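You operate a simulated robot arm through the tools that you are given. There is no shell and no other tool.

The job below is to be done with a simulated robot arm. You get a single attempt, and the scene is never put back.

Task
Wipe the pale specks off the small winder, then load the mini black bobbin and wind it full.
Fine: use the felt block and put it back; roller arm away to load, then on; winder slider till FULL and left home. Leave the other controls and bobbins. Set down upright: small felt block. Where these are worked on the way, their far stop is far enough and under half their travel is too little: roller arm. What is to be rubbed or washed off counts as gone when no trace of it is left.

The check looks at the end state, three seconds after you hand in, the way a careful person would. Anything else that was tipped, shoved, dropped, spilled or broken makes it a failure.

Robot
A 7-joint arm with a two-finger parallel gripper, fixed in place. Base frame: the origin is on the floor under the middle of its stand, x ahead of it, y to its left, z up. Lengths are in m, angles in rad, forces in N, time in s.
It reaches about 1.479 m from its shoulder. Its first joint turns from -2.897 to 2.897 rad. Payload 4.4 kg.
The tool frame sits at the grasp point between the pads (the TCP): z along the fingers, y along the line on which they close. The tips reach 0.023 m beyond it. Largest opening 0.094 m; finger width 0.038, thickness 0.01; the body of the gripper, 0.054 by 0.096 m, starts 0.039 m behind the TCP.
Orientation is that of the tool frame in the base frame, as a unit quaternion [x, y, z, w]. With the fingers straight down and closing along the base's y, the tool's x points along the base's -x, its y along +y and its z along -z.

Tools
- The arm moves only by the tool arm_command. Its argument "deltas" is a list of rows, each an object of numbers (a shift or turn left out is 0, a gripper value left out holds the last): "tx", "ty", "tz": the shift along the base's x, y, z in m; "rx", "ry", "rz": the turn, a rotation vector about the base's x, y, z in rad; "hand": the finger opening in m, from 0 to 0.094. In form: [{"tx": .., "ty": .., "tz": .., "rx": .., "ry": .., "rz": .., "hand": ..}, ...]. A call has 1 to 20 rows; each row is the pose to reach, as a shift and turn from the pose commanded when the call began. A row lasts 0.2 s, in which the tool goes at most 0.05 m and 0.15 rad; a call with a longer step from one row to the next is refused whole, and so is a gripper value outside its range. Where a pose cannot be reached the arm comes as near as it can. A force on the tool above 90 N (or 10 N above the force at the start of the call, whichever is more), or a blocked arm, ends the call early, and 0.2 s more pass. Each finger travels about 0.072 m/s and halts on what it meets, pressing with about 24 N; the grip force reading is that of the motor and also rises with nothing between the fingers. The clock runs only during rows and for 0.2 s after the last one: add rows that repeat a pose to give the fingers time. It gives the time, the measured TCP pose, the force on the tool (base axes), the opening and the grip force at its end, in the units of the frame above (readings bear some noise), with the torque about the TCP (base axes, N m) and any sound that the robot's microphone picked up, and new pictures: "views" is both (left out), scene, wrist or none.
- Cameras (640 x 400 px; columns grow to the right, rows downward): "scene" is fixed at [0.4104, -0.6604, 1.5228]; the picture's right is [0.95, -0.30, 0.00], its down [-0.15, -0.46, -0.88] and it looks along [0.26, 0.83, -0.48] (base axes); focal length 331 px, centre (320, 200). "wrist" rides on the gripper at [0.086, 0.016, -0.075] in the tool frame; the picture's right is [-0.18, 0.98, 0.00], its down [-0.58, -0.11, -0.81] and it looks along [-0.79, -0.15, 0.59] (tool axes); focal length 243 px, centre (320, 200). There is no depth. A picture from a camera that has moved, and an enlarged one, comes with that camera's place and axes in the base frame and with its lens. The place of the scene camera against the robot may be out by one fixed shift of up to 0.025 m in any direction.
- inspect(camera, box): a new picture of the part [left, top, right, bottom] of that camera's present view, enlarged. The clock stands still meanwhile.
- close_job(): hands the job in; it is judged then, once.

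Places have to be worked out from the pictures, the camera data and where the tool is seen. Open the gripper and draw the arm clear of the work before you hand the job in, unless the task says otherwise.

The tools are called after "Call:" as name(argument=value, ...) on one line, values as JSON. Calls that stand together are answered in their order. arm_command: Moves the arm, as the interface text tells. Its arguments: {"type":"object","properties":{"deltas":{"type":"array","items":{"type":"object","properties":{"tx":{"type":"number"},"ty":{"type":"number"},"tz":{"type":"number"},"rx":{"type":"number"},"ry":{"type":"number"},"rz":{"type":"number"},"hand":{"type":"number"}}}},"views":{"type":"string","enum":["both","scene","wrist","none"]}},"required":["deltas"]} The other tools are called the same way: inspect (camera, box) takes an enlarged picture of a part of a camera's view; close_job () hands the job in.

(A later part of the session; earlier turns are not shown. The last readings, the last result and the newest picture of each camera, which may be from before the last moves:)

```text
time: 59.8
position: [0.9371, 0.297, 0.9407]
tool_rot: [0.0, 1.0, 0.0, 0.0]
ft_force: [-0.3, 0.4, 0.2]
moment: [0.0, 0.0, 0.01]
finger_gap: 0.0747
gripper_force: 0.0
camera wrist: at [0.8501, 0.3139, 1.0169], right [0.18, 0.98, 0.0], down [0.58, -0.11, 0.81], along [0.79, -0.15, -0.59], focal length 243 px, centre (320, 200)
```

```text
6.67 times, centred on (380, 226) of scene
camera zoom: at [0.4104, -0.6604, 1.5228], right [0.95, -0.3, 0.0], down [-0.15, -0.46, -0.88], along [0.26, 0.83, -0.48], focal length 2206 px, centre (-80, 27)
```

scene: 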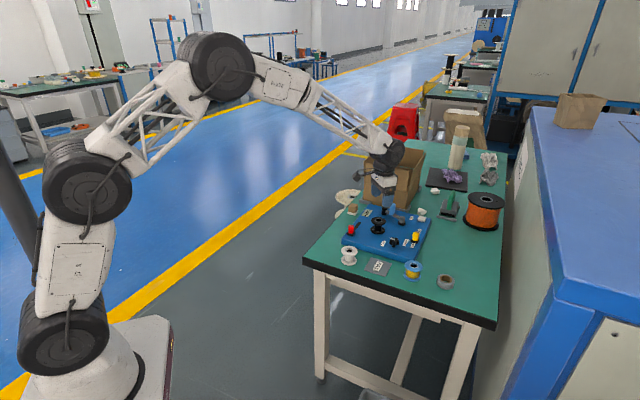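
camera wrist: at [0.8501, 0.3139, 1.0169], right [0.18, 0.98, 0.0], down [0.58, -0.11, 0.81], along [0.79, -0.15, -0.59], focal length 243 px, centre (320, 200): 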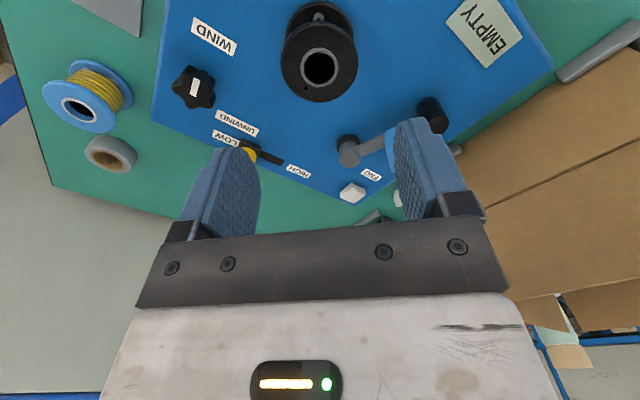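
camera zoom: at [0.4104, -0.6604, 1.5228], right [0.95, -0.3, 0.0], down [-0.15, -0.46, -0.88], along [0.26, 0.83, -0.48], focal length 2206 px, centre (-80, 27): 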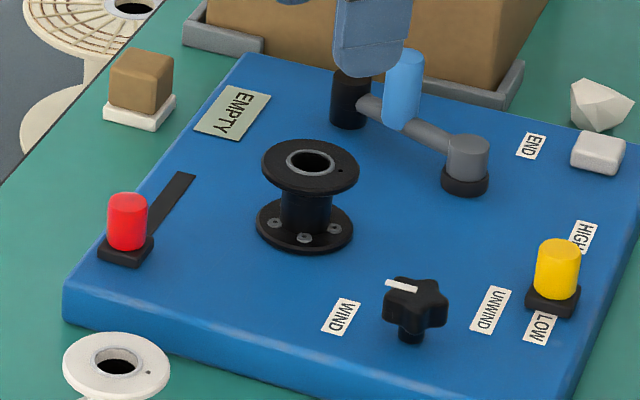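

The bobbin stands upright on the spindle and the display says EMPTY. Now I return to hover over the roller-arm handle near (1.025, 0.359) with the same grip orientation as before.

Call:
arm_command(deltas=[{"tz": 0.01, "rz": -0.12, "hand": 0.058}, {"tx": 0.009, "ty": 0.006, "tz": 0.015, "rz": -0.25, "hand": 0.058}, {"tx": 0.02, "ty": 0.014, "tz": 0.015, "rz": -0.38, "hand": 0.058}, {"tx": 0.031, "ty": 0.022, "tz": 0.015, "rz": -0.51, "hand": 0.058}, {"tx": 0.042, "ty": 0.03, "tz": 0.015, "rz": -0.64, "hand": 0.058}, {"tx": 0.053, "ty": 0.038, "tz": 0.015, "rz": -0.77, "hand": 0.058}, {"tx": 0.064, "ty": 0.046, "tz": 0.015, "rz": -0.9, "hand": 0.058}, {"tx": 0.075, "ty": 0.054, "tz": 0.015, "rz": -1.03, "hand": 0.058}, {"tx": 0.0865, "ty": 0.062, "tz": 0.015, "rz": -1.15, "hand": 0.058}, {"tx": 0.0865, "ty": 0.062, "tz": 0.015, "rz": -1.235, "hand": 0.058}, {"tx": 0.0865, "ty": 0.062, "tz": 0.015, "rz": -1.235, "hand": 0.058}], views="both")

Call:
inspect(camera="wrist", box=[240, 20, 400, 120])

```text
time: 62.2
position: [1.0239, 0.3584, 0.9551]
tool_rot: [0.579, 0.815, -0.001, 0.0]
ft_force: [0.0, 0.4, 0.0]
moment: [-0.01, 0.01, 0.01]
finger_gap: 0.0579
gripper_force: 0.1
camera wrist: at [1.01, 0.4466, 1.0303], right [0.99, 0.15, 0.0], down [0.09, -0.58, 0.81], along [0.12, -0.8, -0.59], focal length 243 px, centre (320, 200)
```

scene: 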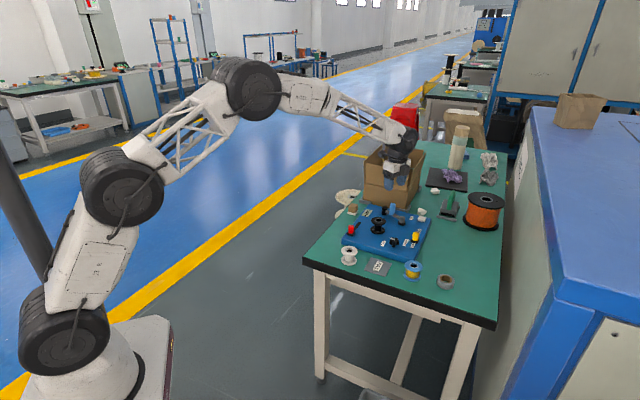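
wrist: 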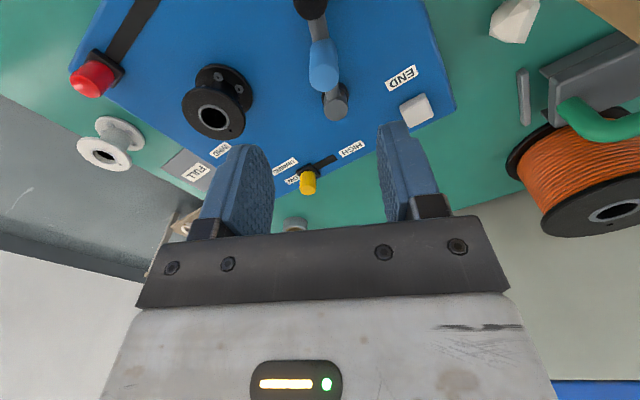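

```text
4.00 times, centred on (320, 70) of wrist
camera zoom: at [1.01, 0.4466, 1.0303], right [0.99, 0.15, 0.0], down [0.09, -0.58, 0.81], along [0.12, -0.8, -0.59], focal length 970 px, centre (320, 720)
```

zoom: 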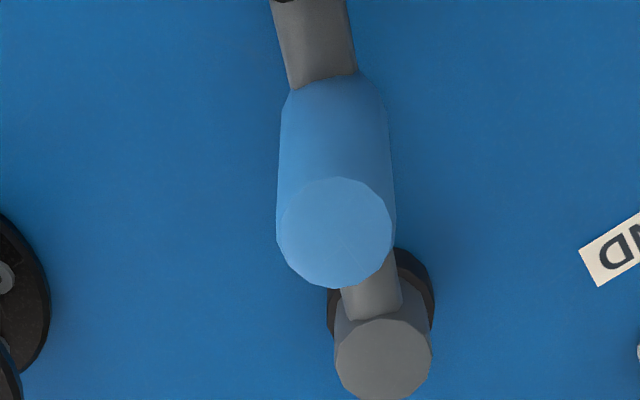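

Handle is ~2.7 mm to +x and ~2 mm to −y of the axis. I correct and descend to z≈0.848 around it.

Call:
arm_command(deltas=[{"tx": 0.0025, "ty": -0.0015, "tz": -0.03}, {"tx": 0.0025, "ty": -0.0015, "tz": -0.06}, {"tx": 0.0025, "ty": -0.0015, "tz": -0.085}, {"tx": 0.0025, "ty": -0.0015, "tz": -0.1}, {"tx": 0.0025, "ty": -0.0015, "tz": -0.106}, {"tx": 0.0025, "ty": -0.0015, "tz": -0.106}], views="wrist")

```text
time: 63.6
position: [1.0248, 0.3558, 0.8496]
tool_rot: [0.579, 0.815, 0.0, 0.001]
ft_force: [0.7, 0.3, -1.2]
moment: [-0.01, 0.02, 0.02]
finger_gap: 0.058
gripper_force: 0.1
camera wrist: at [1.012, 0.4433, 0.9246], right [0.99, 0.15, 0.0], down [0.09, -0.58, 0.81], along [0.12, -0.8, -0.59], focal length 243 px, centre (320, 200)
```

wrist: 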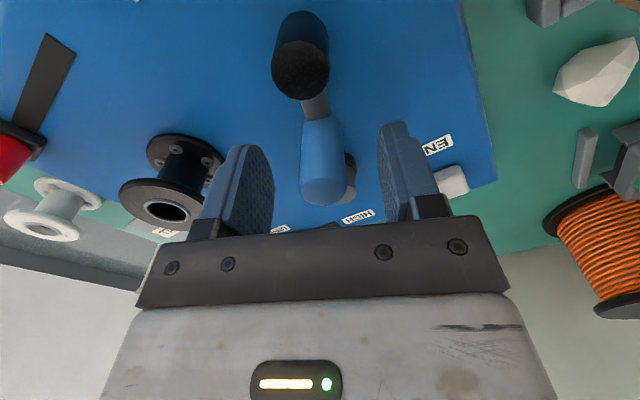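

The handle is centred between the pads. I close on it.

Call:
arm_command(deltas=[{"hand": 0.03}, {"hand": 0.01}, {"hand": 0.01}, {"hand": 0.01}], views="none")

```text
time: 64.6
position: [1.0255, 0.3562, 0.8489]
tool_rot: [0.58, 0.815, -0.001, 0.001]
ft_force: [-3.7, 0.6, 1.3]
moment: [-0.15, -0.01, -0.12]
finger_gap: 0.0215
gripper_force: 45.2
```

Gripped. I swing the arm back toward the spindle on its arc, first 0.6 rad.

Call:
arm_command(deltas=[{"tx": -0.0032, "ty": -0.0014, "rz": 0.075}, {"tx": -0.0062, "ty": -0.0032, "rz": 0.15}, {"tx": -0.0092, "ty": -0.0051, "rz": 0.225}, {"tx": -0.0119, "ty": -0.0073, "rz": 0.3}, {"tx": -0.0146, "ty": -0.0096, "rz": 0.375}, {"tx": -0.017, "ty": -0.0122, "rz": 0.45}, {"tx": -0.0192, "ty": -0.0149, "rz": 0.525}, {"tx": -0.0212, "ty": -0.0178, "rz": 0.6}], views="wrist")

```text
time: 66.4
position: [1.0036, 0.3403, 0.8491]
tool_rot: [0.312, 0.95, 0.0, 0.001]
ft_force: [25.7, -19.3, 1.6]
moment: [-0.49, -0.01, -0.11]
finger_gap: 0.0214
gripper_force: 45.1
camera wrist: at [0.9437, 0.404, 0.9246], right [0.73, 0.68, 0.0], down [0.4, -0.43, 0.81], along [0.55, -0.59, -0.59], focal length 243 px, centre (320, 200)
```

wrist: 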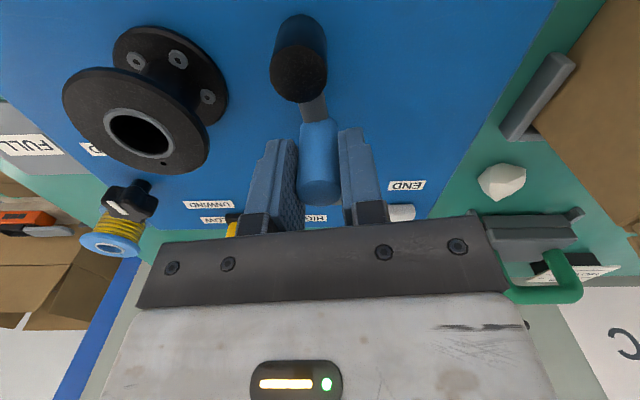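

Radial load of 32 N inward says to draw in ~1 mm. I correct that and continue to 0.9 rad total.

Call:
arm_command(deltas=[{"tx": 0.0009, "ty": -0.0006}, {"tx": -0.0008, "ty": -0.0036, "rz": 0.075}, {"tx": -0.0024, "ty": -0.0067, "rz": 0.15}, {"tx": -0.0036, "ty": -0.0099, "rz": 0.225}, {"tx": -0.0047, "ty": -0.0131, "rz": 0.3}], views="both")

Call:
inspect(camera="scene", box=[350, 196, 420, 246])

```text
time: 67.6
position: [0.9994, 0.327, 0.8498]
tool_rot: [0.166, 0.986, 0.0, 0.0]
ft_force: [-21.6, 4.6, 22.8]
moment: [0.06, 0.07, -0.16]
finger_gap: 0.0209
gripper_force: 44.7
camera wrist: at [0.9215, 0.3709, 0.9243], right [0.49, 0.87, 0.0], down [0.51, -0.29, 0.81], along [0.7, -0.4, -0.59], focal length 243 px, centre (320, 200)
```

scene: 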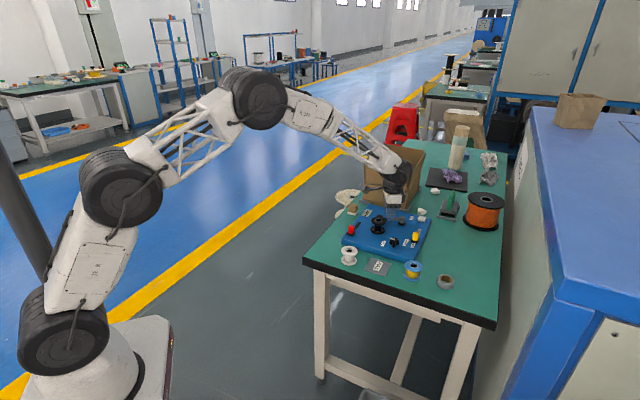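
wrist: 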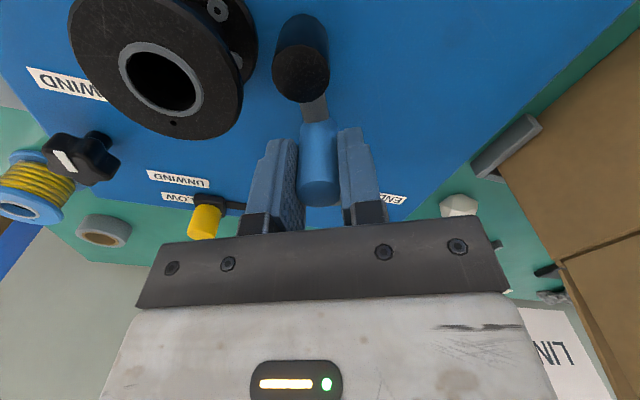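

```text
8.00 times, centred on (385, 221) of scene
camera zoom: at [0.4104, -0.6604, 1.5228], right [0.95, -0.3, 0.0], down [-0.15, -0.46, -0.88], along [0.26, 0.83, -0.48], focal length 2647 px, centre (-200, 32)
```

zoom: 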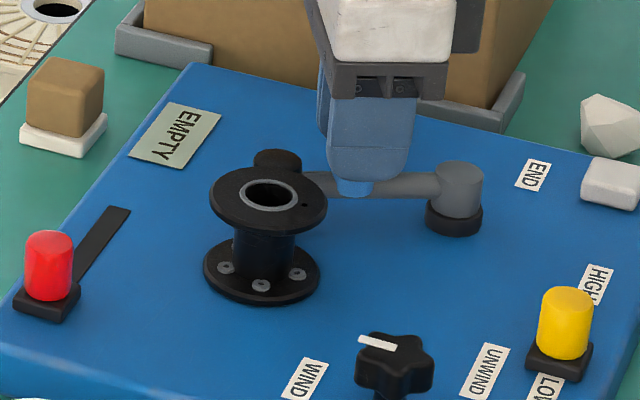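

Roller is almost at the bobbin with no tangential load yet. I relax the radial and vertical loads and continue by 0.1 rad in small steps.

Call:
arm_command(deltas=[{"tx": -0.0007, "ty": 0.0002, "tz": 0.0005}, {"tx": -0.001, "ty": -0.001, "tz": 0.0005, "rz": 0.025}, {"tx": -0.0013, "ty": -0.0021, "tz": 0.0005, "rz": 0.05}, {"tx": -0.0015, "ty": -0.0033, "tz": 0.0005, "rz": 0.075}, {"tx": -0.0017, "ty": -0.0044, "tz": 0.0005, "rz": 0.1}], views="wrist")

Call:
inspect(camera="scene", box=[350, 196, 420, 246])

```text
time: 68.8
position: [0.9976, 0.3218, 0.8479]
tool_rot: [0.116, 0.993, 0.0, 0.0]
ft_force: [-0.1, 2.4, 2.7]
moment: [0.18, 0.33, -0.47]
finger_gap: 0.0215
gripper_force: 45.0
camera wrist: at [0.9166, 0.3585, 0.9241], right [0.41, 0.91, 0.0], down [0.54, -0.24, 0.81], along [0.74, -0.33, -0.59], focal length 243 px, centre (320, 200)
```

wrist: 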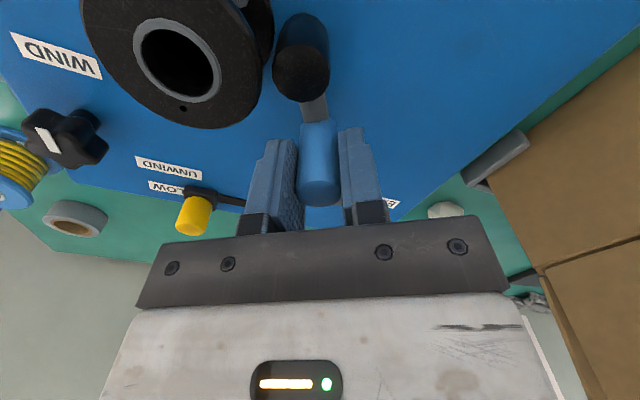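

```text
8.00 times, centred on (385, 221) of scene
camera zoom: at [0.4104, -0.6604, 1.5228], right [0.95, -0.3, 0.0], down [-0.15, -0.46, -0.88], along [0.26, 0.83, -0.48], focal length 2647 px, centre (-200, 32)
```

zoom: 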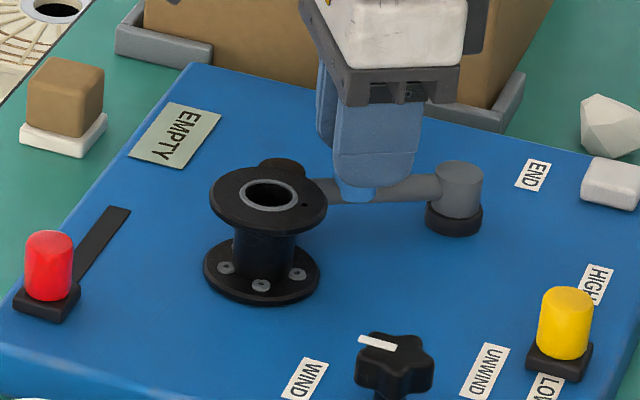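

The arm is back at about its starting angle and the roller is right beside the bobbin. I continue in tiny steps to feel for its stop or contact.

Call:
arm_command(deltas=[{"tx": -0.0002, "ty": -0.0012, "rz": 0.025}, {"tx": -0.0004, "ty": -0.0023, "rz": 0.05}], views="wrist")

Call:
inspect(camera="wrist", box=[80, 0, 360, 180])

```text
time: 69.4
position: [0.9972, 0.3212, 0.8484]
tool_rot: [0.091, 0.996, 0.0, 0.002]
ft_force: [41.8, 46.6, -15.8]
moment: [0.0, -0.42, -0.48]
finger_gap: 0.0217
gripper_force: 45.0
camera wrist: at [0.9143, 0.3543, 0.9241], right [0.36, 0.93, 0.0], down [0.55, -0.21, 0.81], along [0.75, -0.29, -0.59], focal length 243 px, centre (320, 200)
```

wrist: 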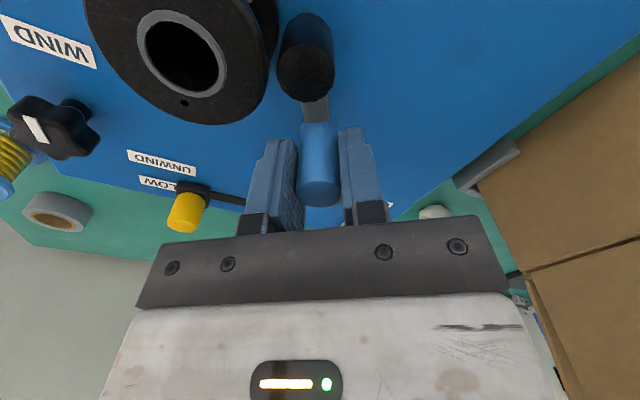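

```text
2.22 times, centred on (220, 90) of wrist
camera zoom: at [0.9143, 0.3543, 0.9241], right [0.36, 0.93, 0.0], down [0.55, -0.21, 0.81], along [0.75, -0.29, -0.59], focal length 539 px, centre (542, 444)
```

zoom: 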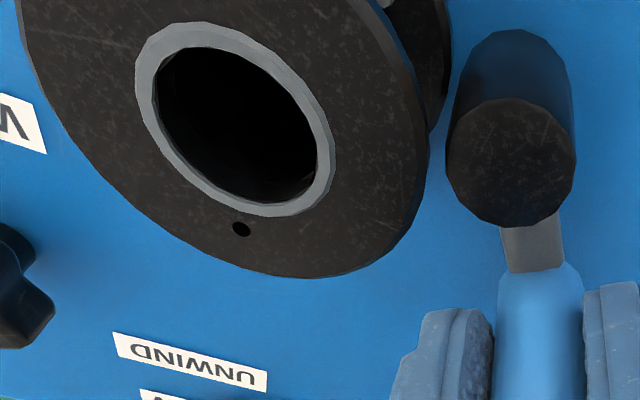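

Tangential load jumped to ~54 N: the arm is at its "on" stop (same angle as at the start). I back off slightly to unload, then open and lift away.

Call:
arm_command(deltas=[{"tx": 0.0006, "ty": 0.0008, "rz": -0.02}, {"tx": 0.001, "ty": 0.0016, "rz": -0.035}, {"tx": 0.001, "ty": 0.0016, "rz": -0.035}], views="none")

```text
time: 70.2
position: [0.9965, 0.3237, 0.8493]
tool_rot: [0.11, 0.994, 0.0, 0.0]
ft_force: [-1.9, 43.3, -0.4]
moment: [0.34, 0.21, -0.2]
finger_gap: 0.0217
gripper_force: 45.6
```

Call:
arm_command(deltas=[{"ty": 0.0006}, {"ty": 0.0012}, {"ty": 0.0012}], views="none")

```text
time: 71.0
position: [0.9983, 0.322, 0.8497]
tool_rot: [0.11, 0.994, 0.0, -0.001]
ft_force: [-25.7, 27.8, -2.3]
moment: [0.36, 0.21, -0.17]
finger_gap: 0.0217
gripper_force: 45.0
```

Call:
arm_command(deltas=[{"tx": -0.0004, "ty": 0.0004}, {"tx": -0.0007, "ty": 0.0007}], views="none")

```text
time: 71.6
position: [0.9985, 0.3221, 0.8498]
tool_rot: [0.111, 0.994, 0.0, 0.0]
ft_force: [-24.1, 3.3, -6.3]
moment: [0.3, 0.49, -0.3]
finger_gap: 0.0216
gripper_force: 45.3
```

Tangential load is gone. I open and rise.

Call:
arm_command(deltas=[{"hand": 0.04}, {"hand": 0.058}, {"hand": 0.058}, {"tz": 0.03, "hand": 0.058}, {"tz": 0.07, "hand": 0.058}, {"tz": 0.11, "hand": 0.058}, {"tz": 0.13, "hand": 0.058}], views="both")

Call:
inspect(camera="scene", box=[340, 196, 420, 256])

Call:
inspect(camera="wrist", box=[180, 0, 420, 150])

```text
time: 73.2
position: [0.9975, 0.3258, 0.9775]
tool_rot: [0.11, 0.994, 0.0, 0.0]
ft_force: [0.3, -0.8, -0.1]
moment: [0.03, -0.01, 0.02]
finger_gap: 0.058
gripper_force: 0.1
camera wrist: at [0.9158, 0.3602, 1.0535], right [0.39, 0.92, 0.0], down [0.54, -0.23, 0.81], along [0.74, -0.32, -0.59], focal length 243 px, centre (320, 200)
```

scene: 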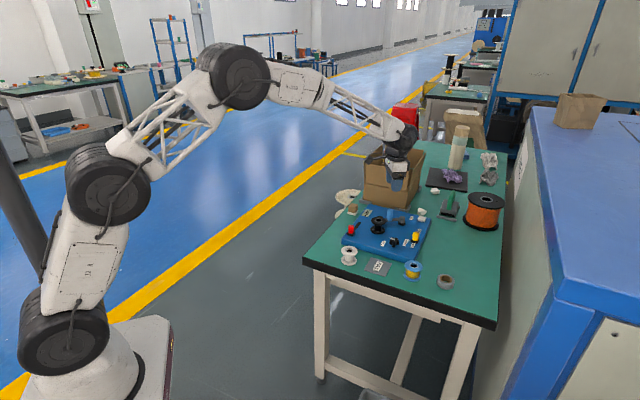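
wrist: 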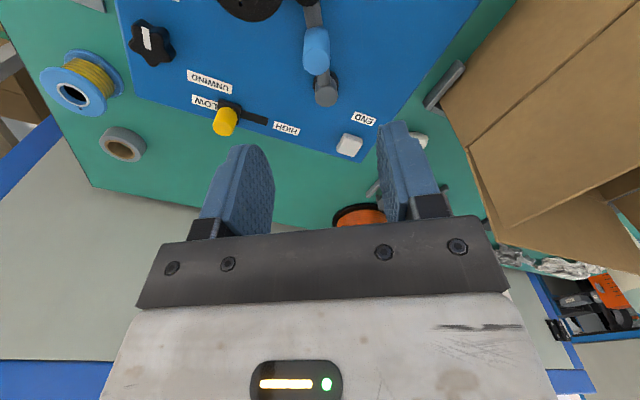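

```text
6.67 times, centred on (380, 226) of scene
camera zoom: at [0.4104, -0.6604, 1.5228], right [0.95, -0.3, 0.0], down [-0.15, -0.46, -0.88], along [0.26, 0.83, -0.48], focal length 2206 px, centre (-80, 27)
```

zoom: 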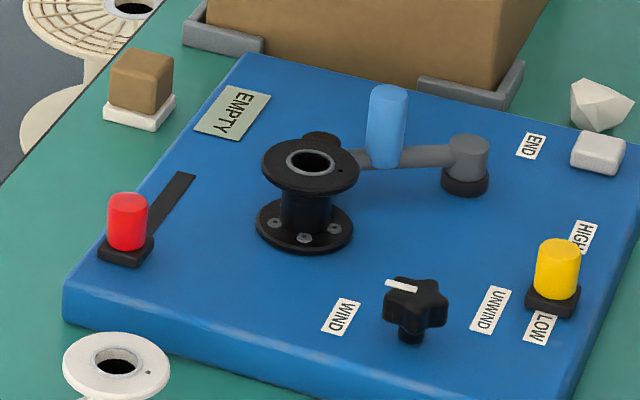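

```text
2.67 times, centred on (300, 75) of wrist
camera zoom: at [0.9158, 0.3602, 1.0535], right [0.39, 0.92, 0.0], down [0.54, -0.23, 0.81], along [0.74, -0.32, -0.59], focal length 647 px, centre (373, 533)
```

zoom: 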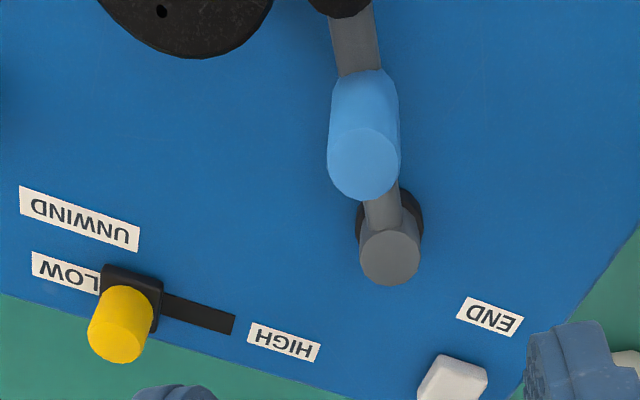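

Roller arm is on, bobbin loaded, everything else unchanged. Next the red winder slider at about (0.827, 0.304): I hover above it with the closing axis across its slot, camera looking along the slot toward the display.

Call:
arm_command(deltas=[{"tx": -0.02, "ty": -0.002, "rz": 0.12, "hand": 0.058}, {"tx": -0.042, "ty": -0.005, "rz": 0.25, "hand": 0.058}, {"tx": -0.064, "ty": -0.008, "rz": 0.38, "hand": 0.058}, {"tx": -0.086, "ty": -0.011, "rz": 0.51, "hand": 0.058}, {"tx": -0.108, "ty": -0.014, "rz": 0.64, "hand": 0.058}, {"tx": -0.13, "ty": -0.017, "tz": -0.01, "rz": 0.77, "hand": 0.058}, {"tx": -0.152, "ty": -0.02, "tz": -0.03, "rz": 0.9, "hand": 0.058}, {"tx": -0.17, "ty": -0.0215, "tz": -0.055, "rz": 1.006, "hand": 0.058}, {"tx": -0.17, "ty": -0.0215, "tz": -0.055, "rz": 1.006, "hand": 0.058}], views="both")

Call:
inspect(camera="wrist", box=[240, 20, 400, 120])

```text
time: 75.2
position: [0.828, 0.3004, 0.9219]
tool_rot: [-0.383, 0.924, 0.001, 0.0]
ft_force: [-0.3, 0.5, -0.1]
moment: [-0.03, -0.02, 0.01]
finger_gap: 0.0581
gripper_force: 0.1
camera wrist: at [0.7543, 0.2506, 0.9981], right [-0.57, 0.82, 0.0], down [0.49, 0.33, 0.81], along [0.67, 0.46, -0.59], focal length 243 px, centre (320, 200)
```

scene: 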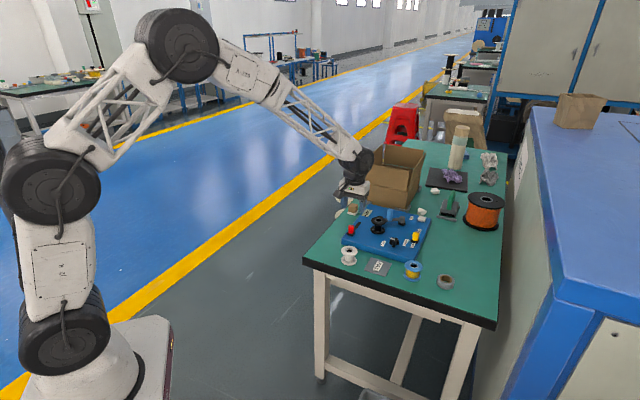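
wrist: 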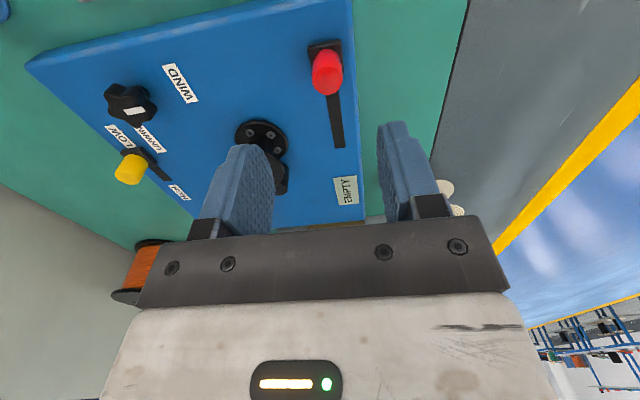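

```text
4.00 times, centred on (320, 70) of wrist
camera zoom: at [0.7543, 0.2506, 0.9981], right [-0.57, 0.82, 0.0], down [0.49, 0.33, 0.81], along [0.67, 0.46, -0.59], focal length 970 px, centre (320, 720)
```

zoom: 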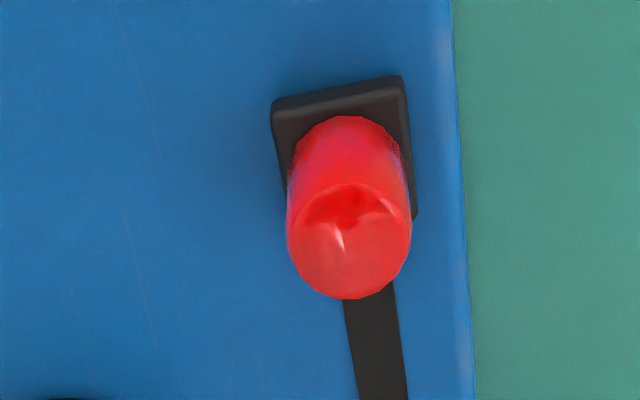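

Knob is about 7 mm further in +y than the tool axis, radius ≈0.011, top z≈0.82. I correct and descend to z≈0.826.

Call:
arm_command(deltas=[{"tx": 0.0003, "ty": 0.0065, "tz": -0.02}, {"tx": 0.0003, "ty": 0.0065, "tz": -0.05}, {"tx": 0.0003, "ty": 0.0065, "tz": -0.075}, {"tx": 0.0003, "ty": 0.0065, "tz": -0.088}, {"tx": 0.0003, "ty": 0.0065, "tz": -0.093}, {"tx": 0.0003, "ty": 0.0065, "tz": -0.093}], views="wrist")

Call:
inspect(camera="wrist", box=[220, 80, 420, 230])

Call:
inspect(camera="scene", box=[330, 200, 390, 250])

```text
time: 76.6
position: [0.8286, 0.3075, 0.8311]
tool_rot: [-0.383, 0.924, 0.0, 0.001]
ft_force: [-0.8, 0.2, 1.0]
moment: [0.01, 0.05, 0.0]
finger_gap: 0.058
gripper_force: 0.1
camera wrist: at [0.7558, 0.2589, 0.9054], right [-0.57, 0.82, 0.0], down [0.49, 0.33, 0.81], along [0.67, 0.46, -0.59], focal length 243 px, centre (320, 200)
```

wrist: 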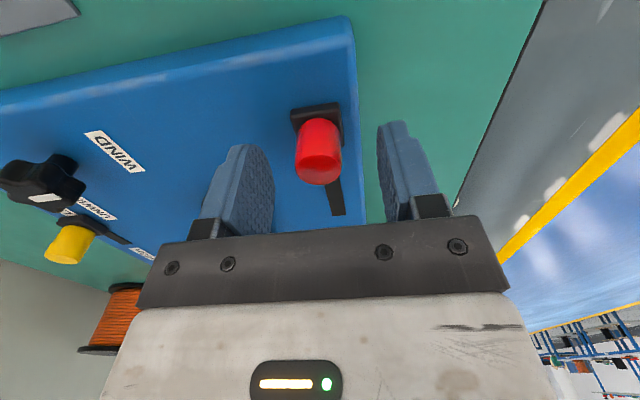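

```text
2.67 times, centred on (320, 155) of wrist
camera zoom: at [0.7558, 0.2589, 0.9054], right [-0.57, 0.82, 0.0], down [0.49, 0.33, 0.81], along [0.67, 0.46, -0.59], focal length 647 px, centre (320, 320)
```

zoom: 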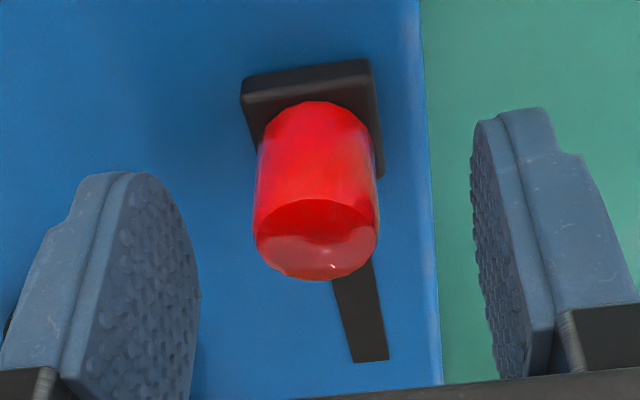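

```text
8.00 times, centred on (360, 225) of scene
camera zoom: at [0.4104, -0.6604, 1.5228], right [0.95, -0.3, 0.0], down [-0.15, -0.46, -0.88], along [0.26, 0.83, -0.48], focal length 2647 px, centre (0, 0)
```

zoom: 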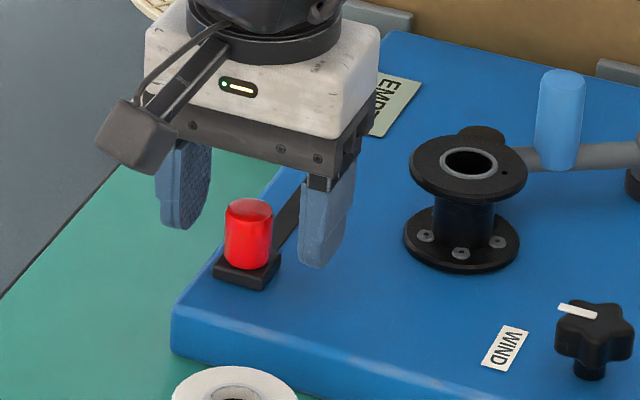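

The knob is centred between the pads. I go down 5 mm more and close on it.

Call:
arm_command(deltas=[{"tx": 0.001, "ty": 0.001, "tz": -0.005}, {"tx": 0.001, "ty": 0.001, "tz": -0.005, "hand": 0.03}, {"tx": 0.001, "ty": 0.001, "tz": -0.005, "hand": 0.012}, {"tx": 0.001, "ty": 0.001, "tz": -0.005, "hand": 0.012}, {"tx": 0.001, "ty": 0.001, "tz": -0.005, "hand": 0.012}], views="wrist")

```text
time: 77.8
position: [0.8301, 0.3085, 0.8266]
tool_rot: [-0.382, 0.924, 0.0, 0.001]
ft_force: [9.4, -7.3, -0.3]
moment: [0.32, 0.22, 0.04]
finger_gap: 0.0227
gripper_force: 44.8
camera wrist: at [0.757, 0.2602, 0.9018], right [-0.57, 0.82, 0.0], down [0.49, 0.33, 0.81], along [0.67, 0.46, -0.59], focal length 243 px, centre (320, 200)
```

wrist: 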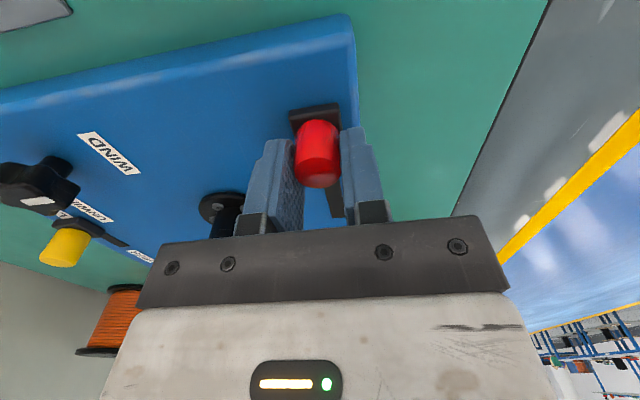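

Gripped. I slide the knob 0.03 m along the slot (+45° direction) and check force, sound and display.

Call:
arm_command(deltas=[{"tx": 0.005, "ty": 0.005}, {"tx": 0.011, "ty": 0.011}, {"tx": 0.017, "ty": 0.017}, {"tx": 0.021, "ty": 0.021}], views="both")

Call:
inspect(camera="scene", box=[340, 196, 420, 256])

```text
time: 78.8
position: [0.8511, 0.3303, 0.8264]
tool_rot: [-0.383, 0.924, 0.0, 0.001]
ft_force: [16.7, -17.7, -14.8]
moment: [0.95, -0.57, 0.07]
finger_gap: 0.0226
gripper_force: 45.2
camera wrist: at [0.7769, 0.2801, 0.9019], right [-0.56, 0.83, 0.0], down [0.49, 0.33, 0.81], along [0.67, 0.46, -0.59], focal length 243 px, centre (320, 200)
```

scene: 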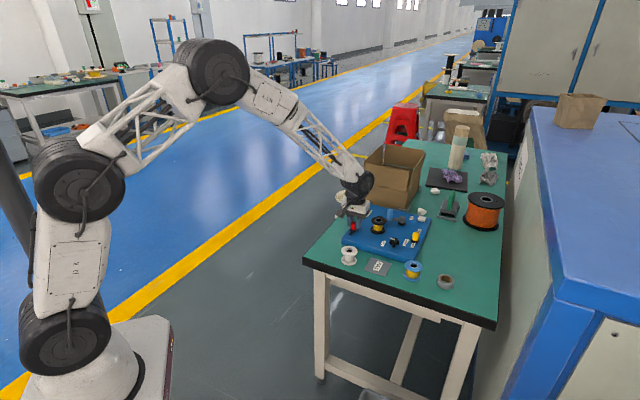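
wrist: 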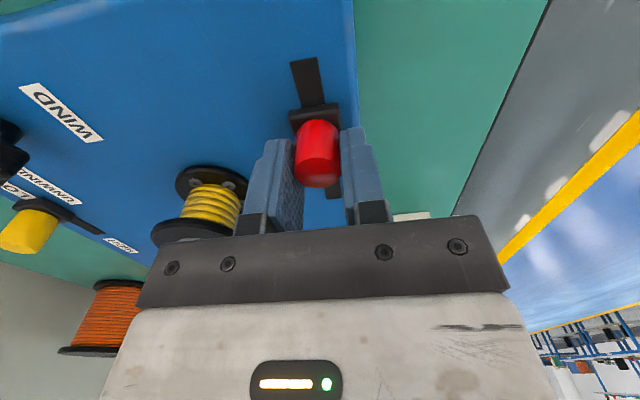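

```text
6.67 times, centred on (380, 226) of scene
camera zoom: at [0.4104, -0.6604, 1.5228], right [0.95, -0.3, 0.0], down [-0.15, -0.46, -0.88], along [0.26, 0.83, -0.48], focal length 2206 px, centre (-80, 27)
```

zoom: 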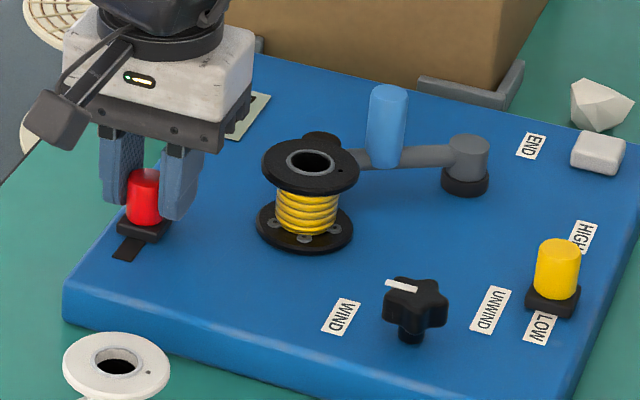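

Yellow thread is winding on. The display is hidden by the hand, so I hold still briefly to see whether winding depends on time or on travel.

Call:
arm_command(deltas=[{"tx": 0.0, "ty": 0.0}, {"tx": 0.0, "ty": 0.0}], views="wrist")

Call:
inspect(camera="scene", box=[340, 196, 420, 256])

Call:
inspect(camera="wrist", box=[130, 140, 450, 240])

```text
time: 79.4
position: [0.8497, 0.3295, 0.8267]
tool_rot: [-0.383, 0.924, 0.0, 0.0]
ft_force: [27.0, -27.4, -20.0]
moment: [0.11, 0.11, 0.2]
finger_gap: 0.0231
gripper_force: 45.1
camera wrist: at [0.7769, 0.2802, 0.902], right [-0.56, 0.83, 0.0], down [0.49, 0.33, 0.81], along [0.67, 0.46, -0.59], focal length 243 px, centre (320, 200)
```

wrist: 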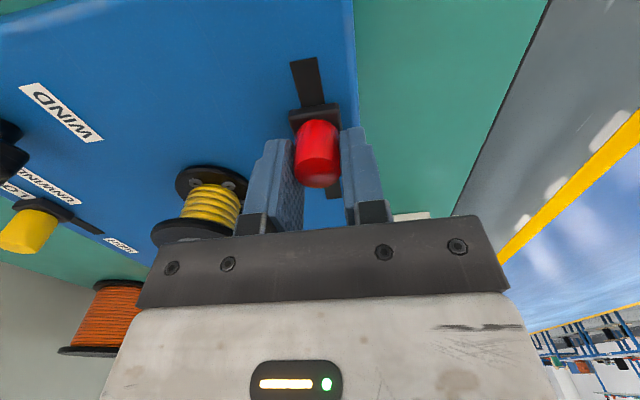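

```text
6.67 times, centred on (380, 226) of scene
camera zoom: at [0.4104, -0.6604, 1.5228], right [0.95, -0.3, 0.0], down [-0.15, -0.46, -0.88], along [0.26, 0.83, -0.48], focal length 2206 px, centre (-80, 27)
```

zoom: 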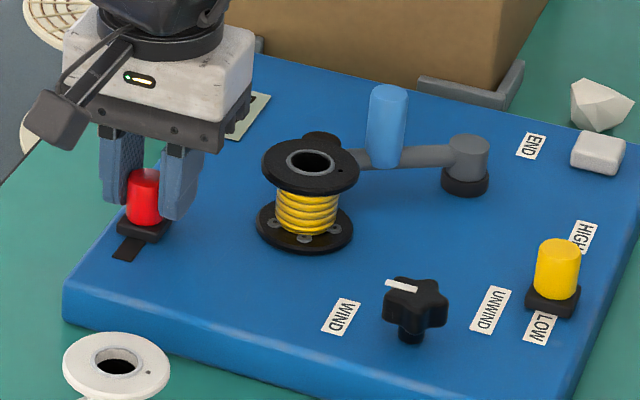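

```text
2.00 times, centred on (290, 190) of wrist
camera zoom: at [0.7769, 0.2802, 0.902], right [-0.56, 0.83, 0.0], down [0.49, 0.33, 0.81], along [0.67, 0.46, -0.59], focal length 485 px, centre (380, 220)
```

zoom: 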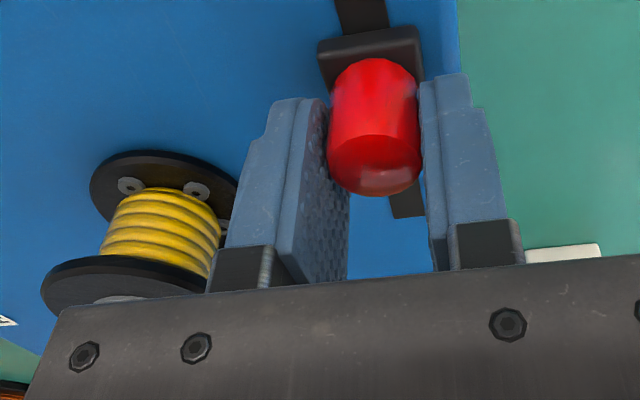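

Thread grew slightly while holding, so winding runs with time. I relieve the side load (shift 1 mm toward +e2) and hold another 0.4 s to estimate the rate.

Call:
arm_command(deltas=[{"tx": 0.0005, "ty": -0.0005, "tz": -0.0003}, {"tx": 0.001, "ty": -0.001, "tz": -0.0006}], views="none")

Call:
inspect(camera="scene", box=[366, 210, 396, 230])

```text
time: 80.0
position: [0.8495, 0.3294, 0.8251]
tool_rot: [-0.383, 0.924, 0.0, 0.0]
ft_force: [11.7, -12.5, -13.1]
moment: [-1.21, 0.33, 0.06]
finger_gap: 0.0227
gripper_force: 45.2
```

```text
16.00 times, centred on (381, 220) of scene
camera zoom: at [0.4104, -0.6604, 1.5228], right [0.95, -0.3, 0.0], down [-0.15, -0.46, -0.88], along [0.26, 0.83, -0.48], focal length 5294 px, centre (-656, -120)
```

zoom: 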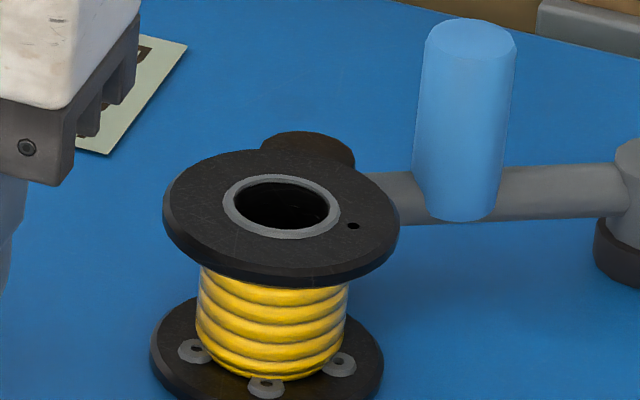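

Call:
arm_command(deltas=[{"tx": 0.0003, "ty": -0.0003}, {"tx": 0.0003, "ty": -0.0003}, {"tx": 0.0003, "ty": -0.0003}, {"tx": 0.0003, "ty": -0.0003}], views="none")

Call:
inspect(camera="scene", box=[366, 210, 396, 230])

```text
time: 81.0
position: [0.85, 0.3288, 0.8271]
tool_rot: [-0.384, 0.923, 0.001, 0.001]
ft_force: [-13.4, 15.2, -3.0]
moment: [-0.4, 0.04, -0.1]
finger_gap: 0.0227
gripper_force: 45.0
```

```text
16.00 times, centred on (381, 220) of scene
camera zoom: at [0.4104, -0.6604, 1.5228], right [0.95, -0.3, 0.0], down [-0.15, -0.46, -0.88], along [0.26, 0.83, -0.48], focal length 5294 px, centre (-656, -120)
```

zoom: 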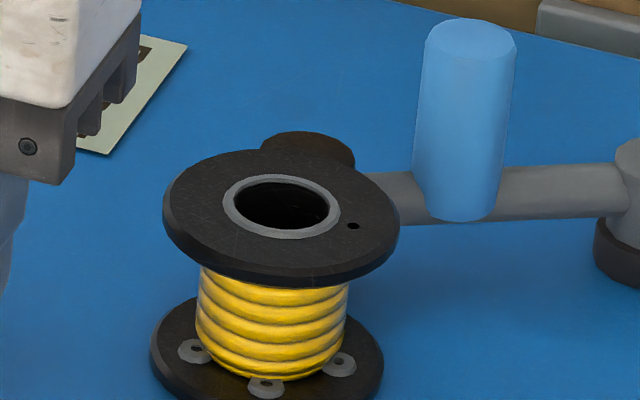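

No growth over a second, so winding follows slider travel. I slide another 0.02 m along the slot.

Call:
arm_command(deltas=[{"tx": 0.0045, "ty": 0.0052}, {"tx": 0.0095, "ty": 0.0102}, {"tx": 0.0138, "ty": 0.0145}], views="both")

Call:
inspect(camera="scene", box=[340, 196, 420, 256])

```text
time: 81.8
position: [0.8647, 0.3436, 0.827]
tool_rot: [-0.383, 0.924, 0.0, 0.001]
ft_force: [-3.3, 2.6, 8.1]
moment: [-0.02, 0.74, -0.01]
finger_gap: 0.0228
gripper_force: 44.7
camera wrist: at [0.7912, 0.2944, 0.9018], right [-0.57, 0.82, 0.0], down [0.49, 0.33, 0.81], along [0.67, 0.46, -0.59], focal length 243 px, centre (320, 200)
```

scene: 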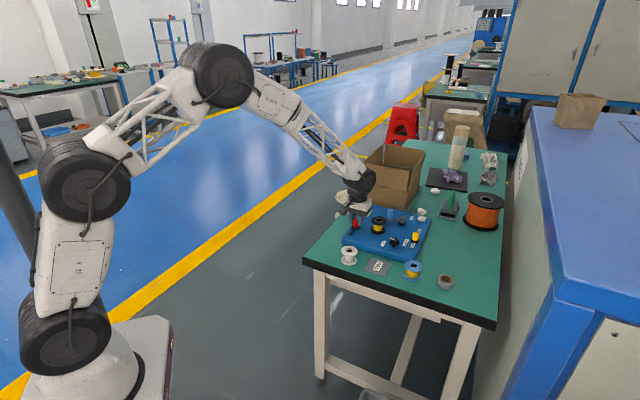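
wrist: 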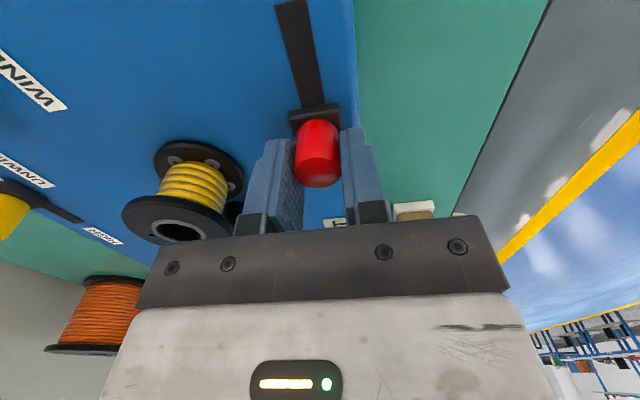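

```text
6.67 times, centred on (380, 226) of scene
camera zoom: at [0.4104, -0.6604, 1.5228], right [0.95, -0.3, 0.0], down [-0.15, -0.46, -0.88], along [0.26, 0.83, -0.48], focal length 2206 px, centre (-80, 27)
```

zoom: 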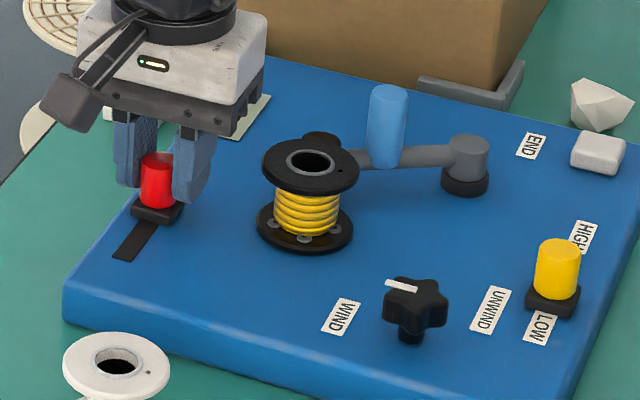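

Thread grows with travel. I slide on another 0.02 m.

Call:
arm_command(deltas=[{"tx": 0.005, "ty": 0.005}, {"tx": 0.01, "ty": 0.01}, {"tx": 0.0141, "ty": 0.0141}], views="wrist")

Call:
inspect(camera="scene", box=[340, 196, 420, 256])

Call:
inspect(camera="wrist", box=[270, 140, 410, 240])

```text
time: 82.6
position: [0.8799, 0.3591, 0.8257]
tool_rot: [-0.384, 0.923, 0.001, 0.001]
ft_force: [-22.5, 25.7, 29.0]
moment: [0.55, 0.71, -0.21]
finger_gap: 0.0229
gripper_force: 45.3
camera wrist: at [0.8063, 0.3093, 0.9011], right [-0.57, 0.82, 0.0], down [0.49, 0.33, 0.81], along [0.67, 0.46, -0.59], focal length 243 px, centre (320, 200)
```

wrist: 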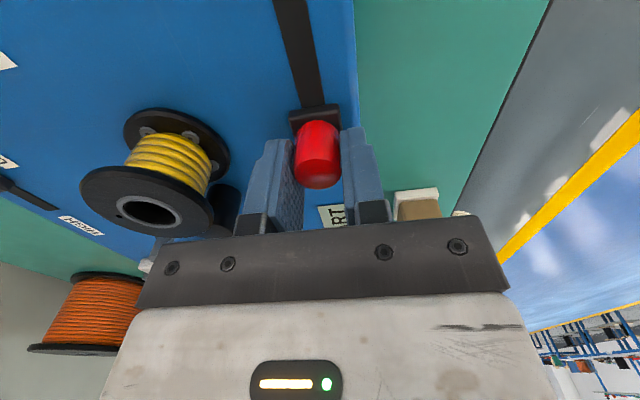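

```text
6.67 times, centred on (380, 226) of scene
camera zoom: at [0.4104, -0.6604, 1.5228], right [0.95, -0.3, 0.0], down [-0.15, -0.46, -0.88], along [0.26, 0.83, -0.48], focal length 2206 px, centre (-80, 27)
```

zoom: 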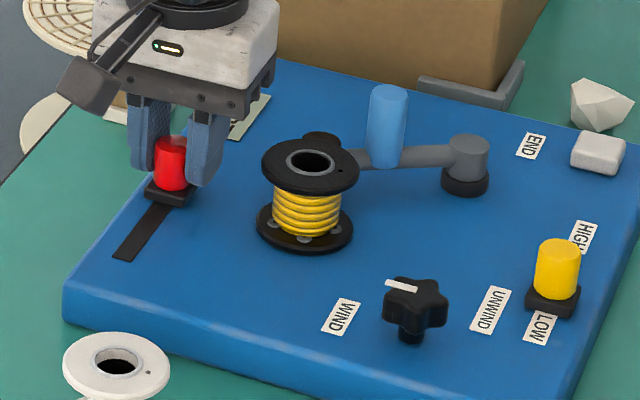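

```text
4.00 times, centred on (340, 190) of wrist
camera zoom: at [0.8063, 0.3093, 0.9011], right [-0.57, 0.82, 0.0], down [0.49, 0.33, 0.81], along [0.67, 0.46, -0.59], focal length 970 px, centre (240, 240)
```

zoom: 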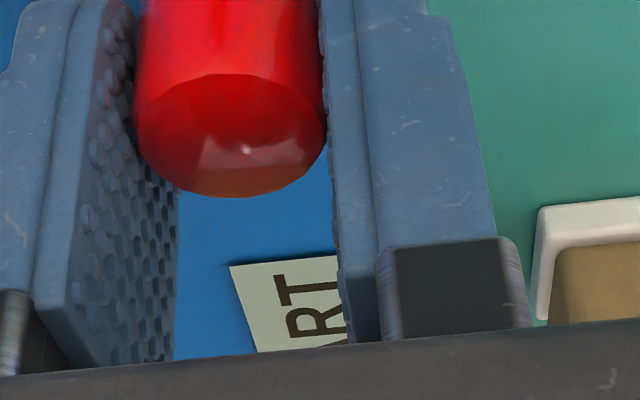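

The display now reads PART. I ease the side load and go on to the slot's end.

Call:
arm_command(deltas=[{"tx": 0.0005, "ty": 0.0019, "tz": 0.0007}, {"tx": 0.002, "ty": 0.0034, "tz": 0.0007}, {"tx": 0.0035, "ty": 0.0049, "tz": 0.0007}], views="wrist")

Call:
inspect(camera="scene", box=[340, 196, 420, 256])

Call:
inspect(camera="wrist", box=[270, 140, 410, 240])

```text
time: 83.4
position: [0.8834, 0.3627, 0.825]
tool_rot: [-0.382, 0.924, 0.0, 0.0]
ft_force: [-16.9, 15.7, 10.0]
moment: [0.64, -0.86, -0.21]
finger_gap: 0.023
gripper_force: 45.0
camera wrist: at [0.81, 0.3131, 0.9009], right [-0.57, 0.82, 0.0], down [0.49, 0.33, 0.81], along [0.67, 0.46, -0.59], focal length 243 px, centre (320, 200)
```

wrist: 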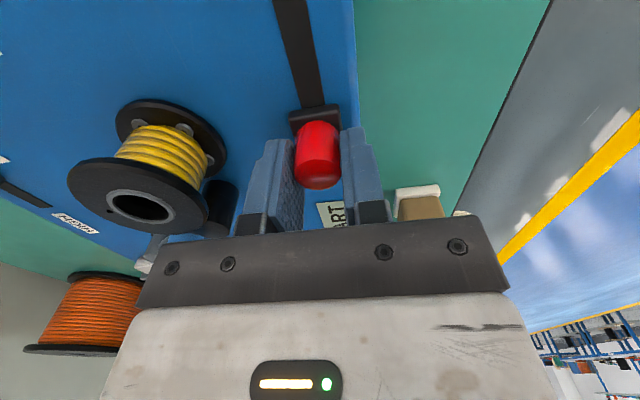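

```text
6.67 times, centred on (380, 226) of scene
camera zoom: at [0.4104, -0.6604, 1.5228], right [0.95, -0.3, 0.0], down [-0.15, -0.46, -0.88], along [0.26, 0.83, -0.48], focal length 2206 px, centre (-80, 27)
```

zoom: 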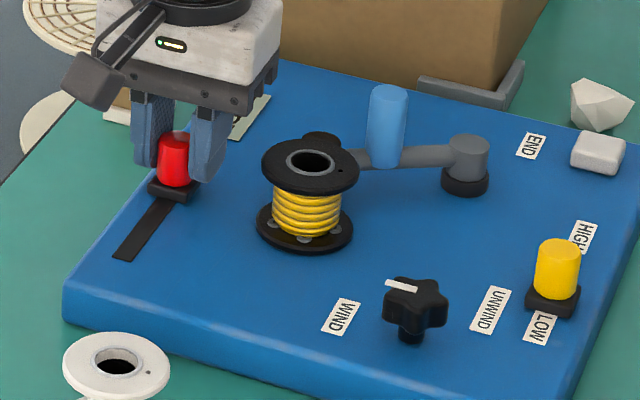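

```text
4.00 times, centred on (340, 190) of wrist
camera zoom: at [0.81, 0.3131, 0.9009], right [-0.57, 0.82, 0.0], down [0.49, 0.33, 0.81], along [0.67, 0.46, -0.59], focal length 970 px, centre (240, 240)
```

zoom: 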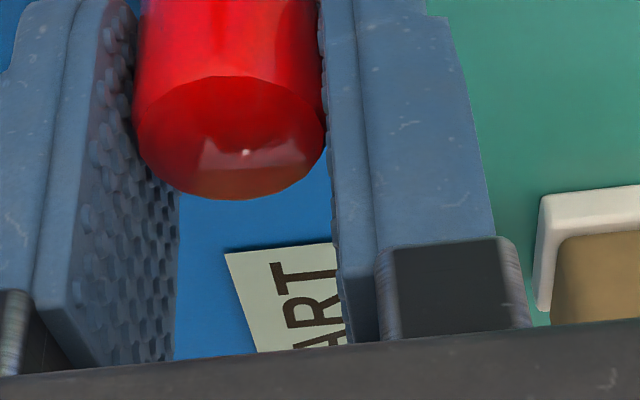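

Still PART and no end stop yet. I continue a few millimetres until blocked.

Call:
arm_command(deltas=[{"tx": 0.001, "ty": 0.002}, {"tx": 0.0025, "ty": 0.0035}, {"tx": 0.004, "ty": 0.005}], views="wrist")

Call:
inspect(camera="wrist", box=[270, 140, 410, 240])

Call:
inspect(camera="scene", box=[340, 196, 420, 256])

```text
time: 84.2
position: [0.8875, 0.3669, 0.8262]
tool_rot: [-0.383, 0.924, 0.0, 0.0]
ft_force: [6.0, -8.2, -7.4]
moment: [0.14, 0.48, 0.0]
finger_gap: 0.0229
gripper_force: 45.2
camera wrist: at [0.8148, 0.318, 0.9009], right [-0.56, 0.83, 0.0], down [0.49, 0.33, 0.81], along [0.67, 0.46, -0.59], focal length 243 px, centre (320, 200)
```

wrist: 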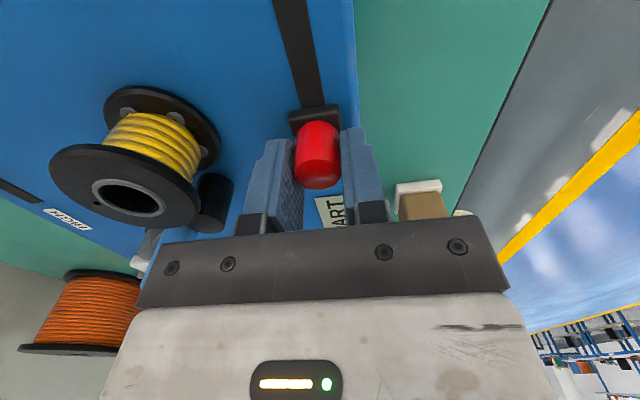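

```text
4.00 times, centred on (340, 190) of wrist
camera zoom: at [0.8148, 0.318, 0.9009], right [-0.56, 0.83, 0.0], down [0.49, 0.33, 0.81], along [0.67, 0.46, -0.59], focal length 970 px, centre (240, 240)
```

zoom: 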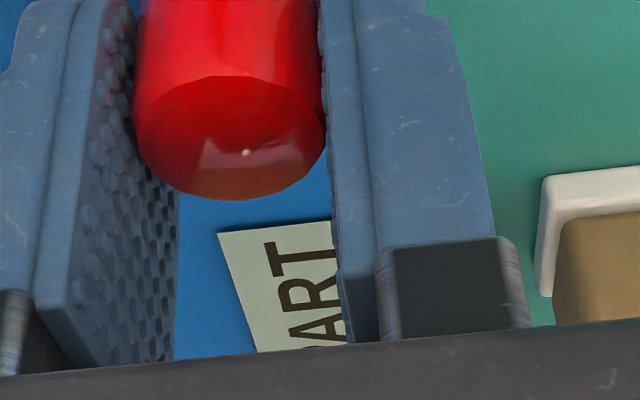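

```text
6.67 times, centred on (380, 226) of scene
camera zoom: at [0.4104, -0.6604, 1.5228], right [0.95, -0.3, 0.0], down [-0.15, -0.46, -0.88], along [0.26, 0.83, -0.48], focal length 2206 px, centre (-80, 27)
```

zoom: 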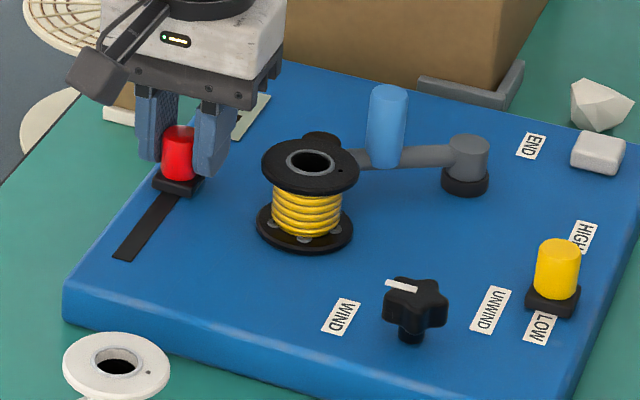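

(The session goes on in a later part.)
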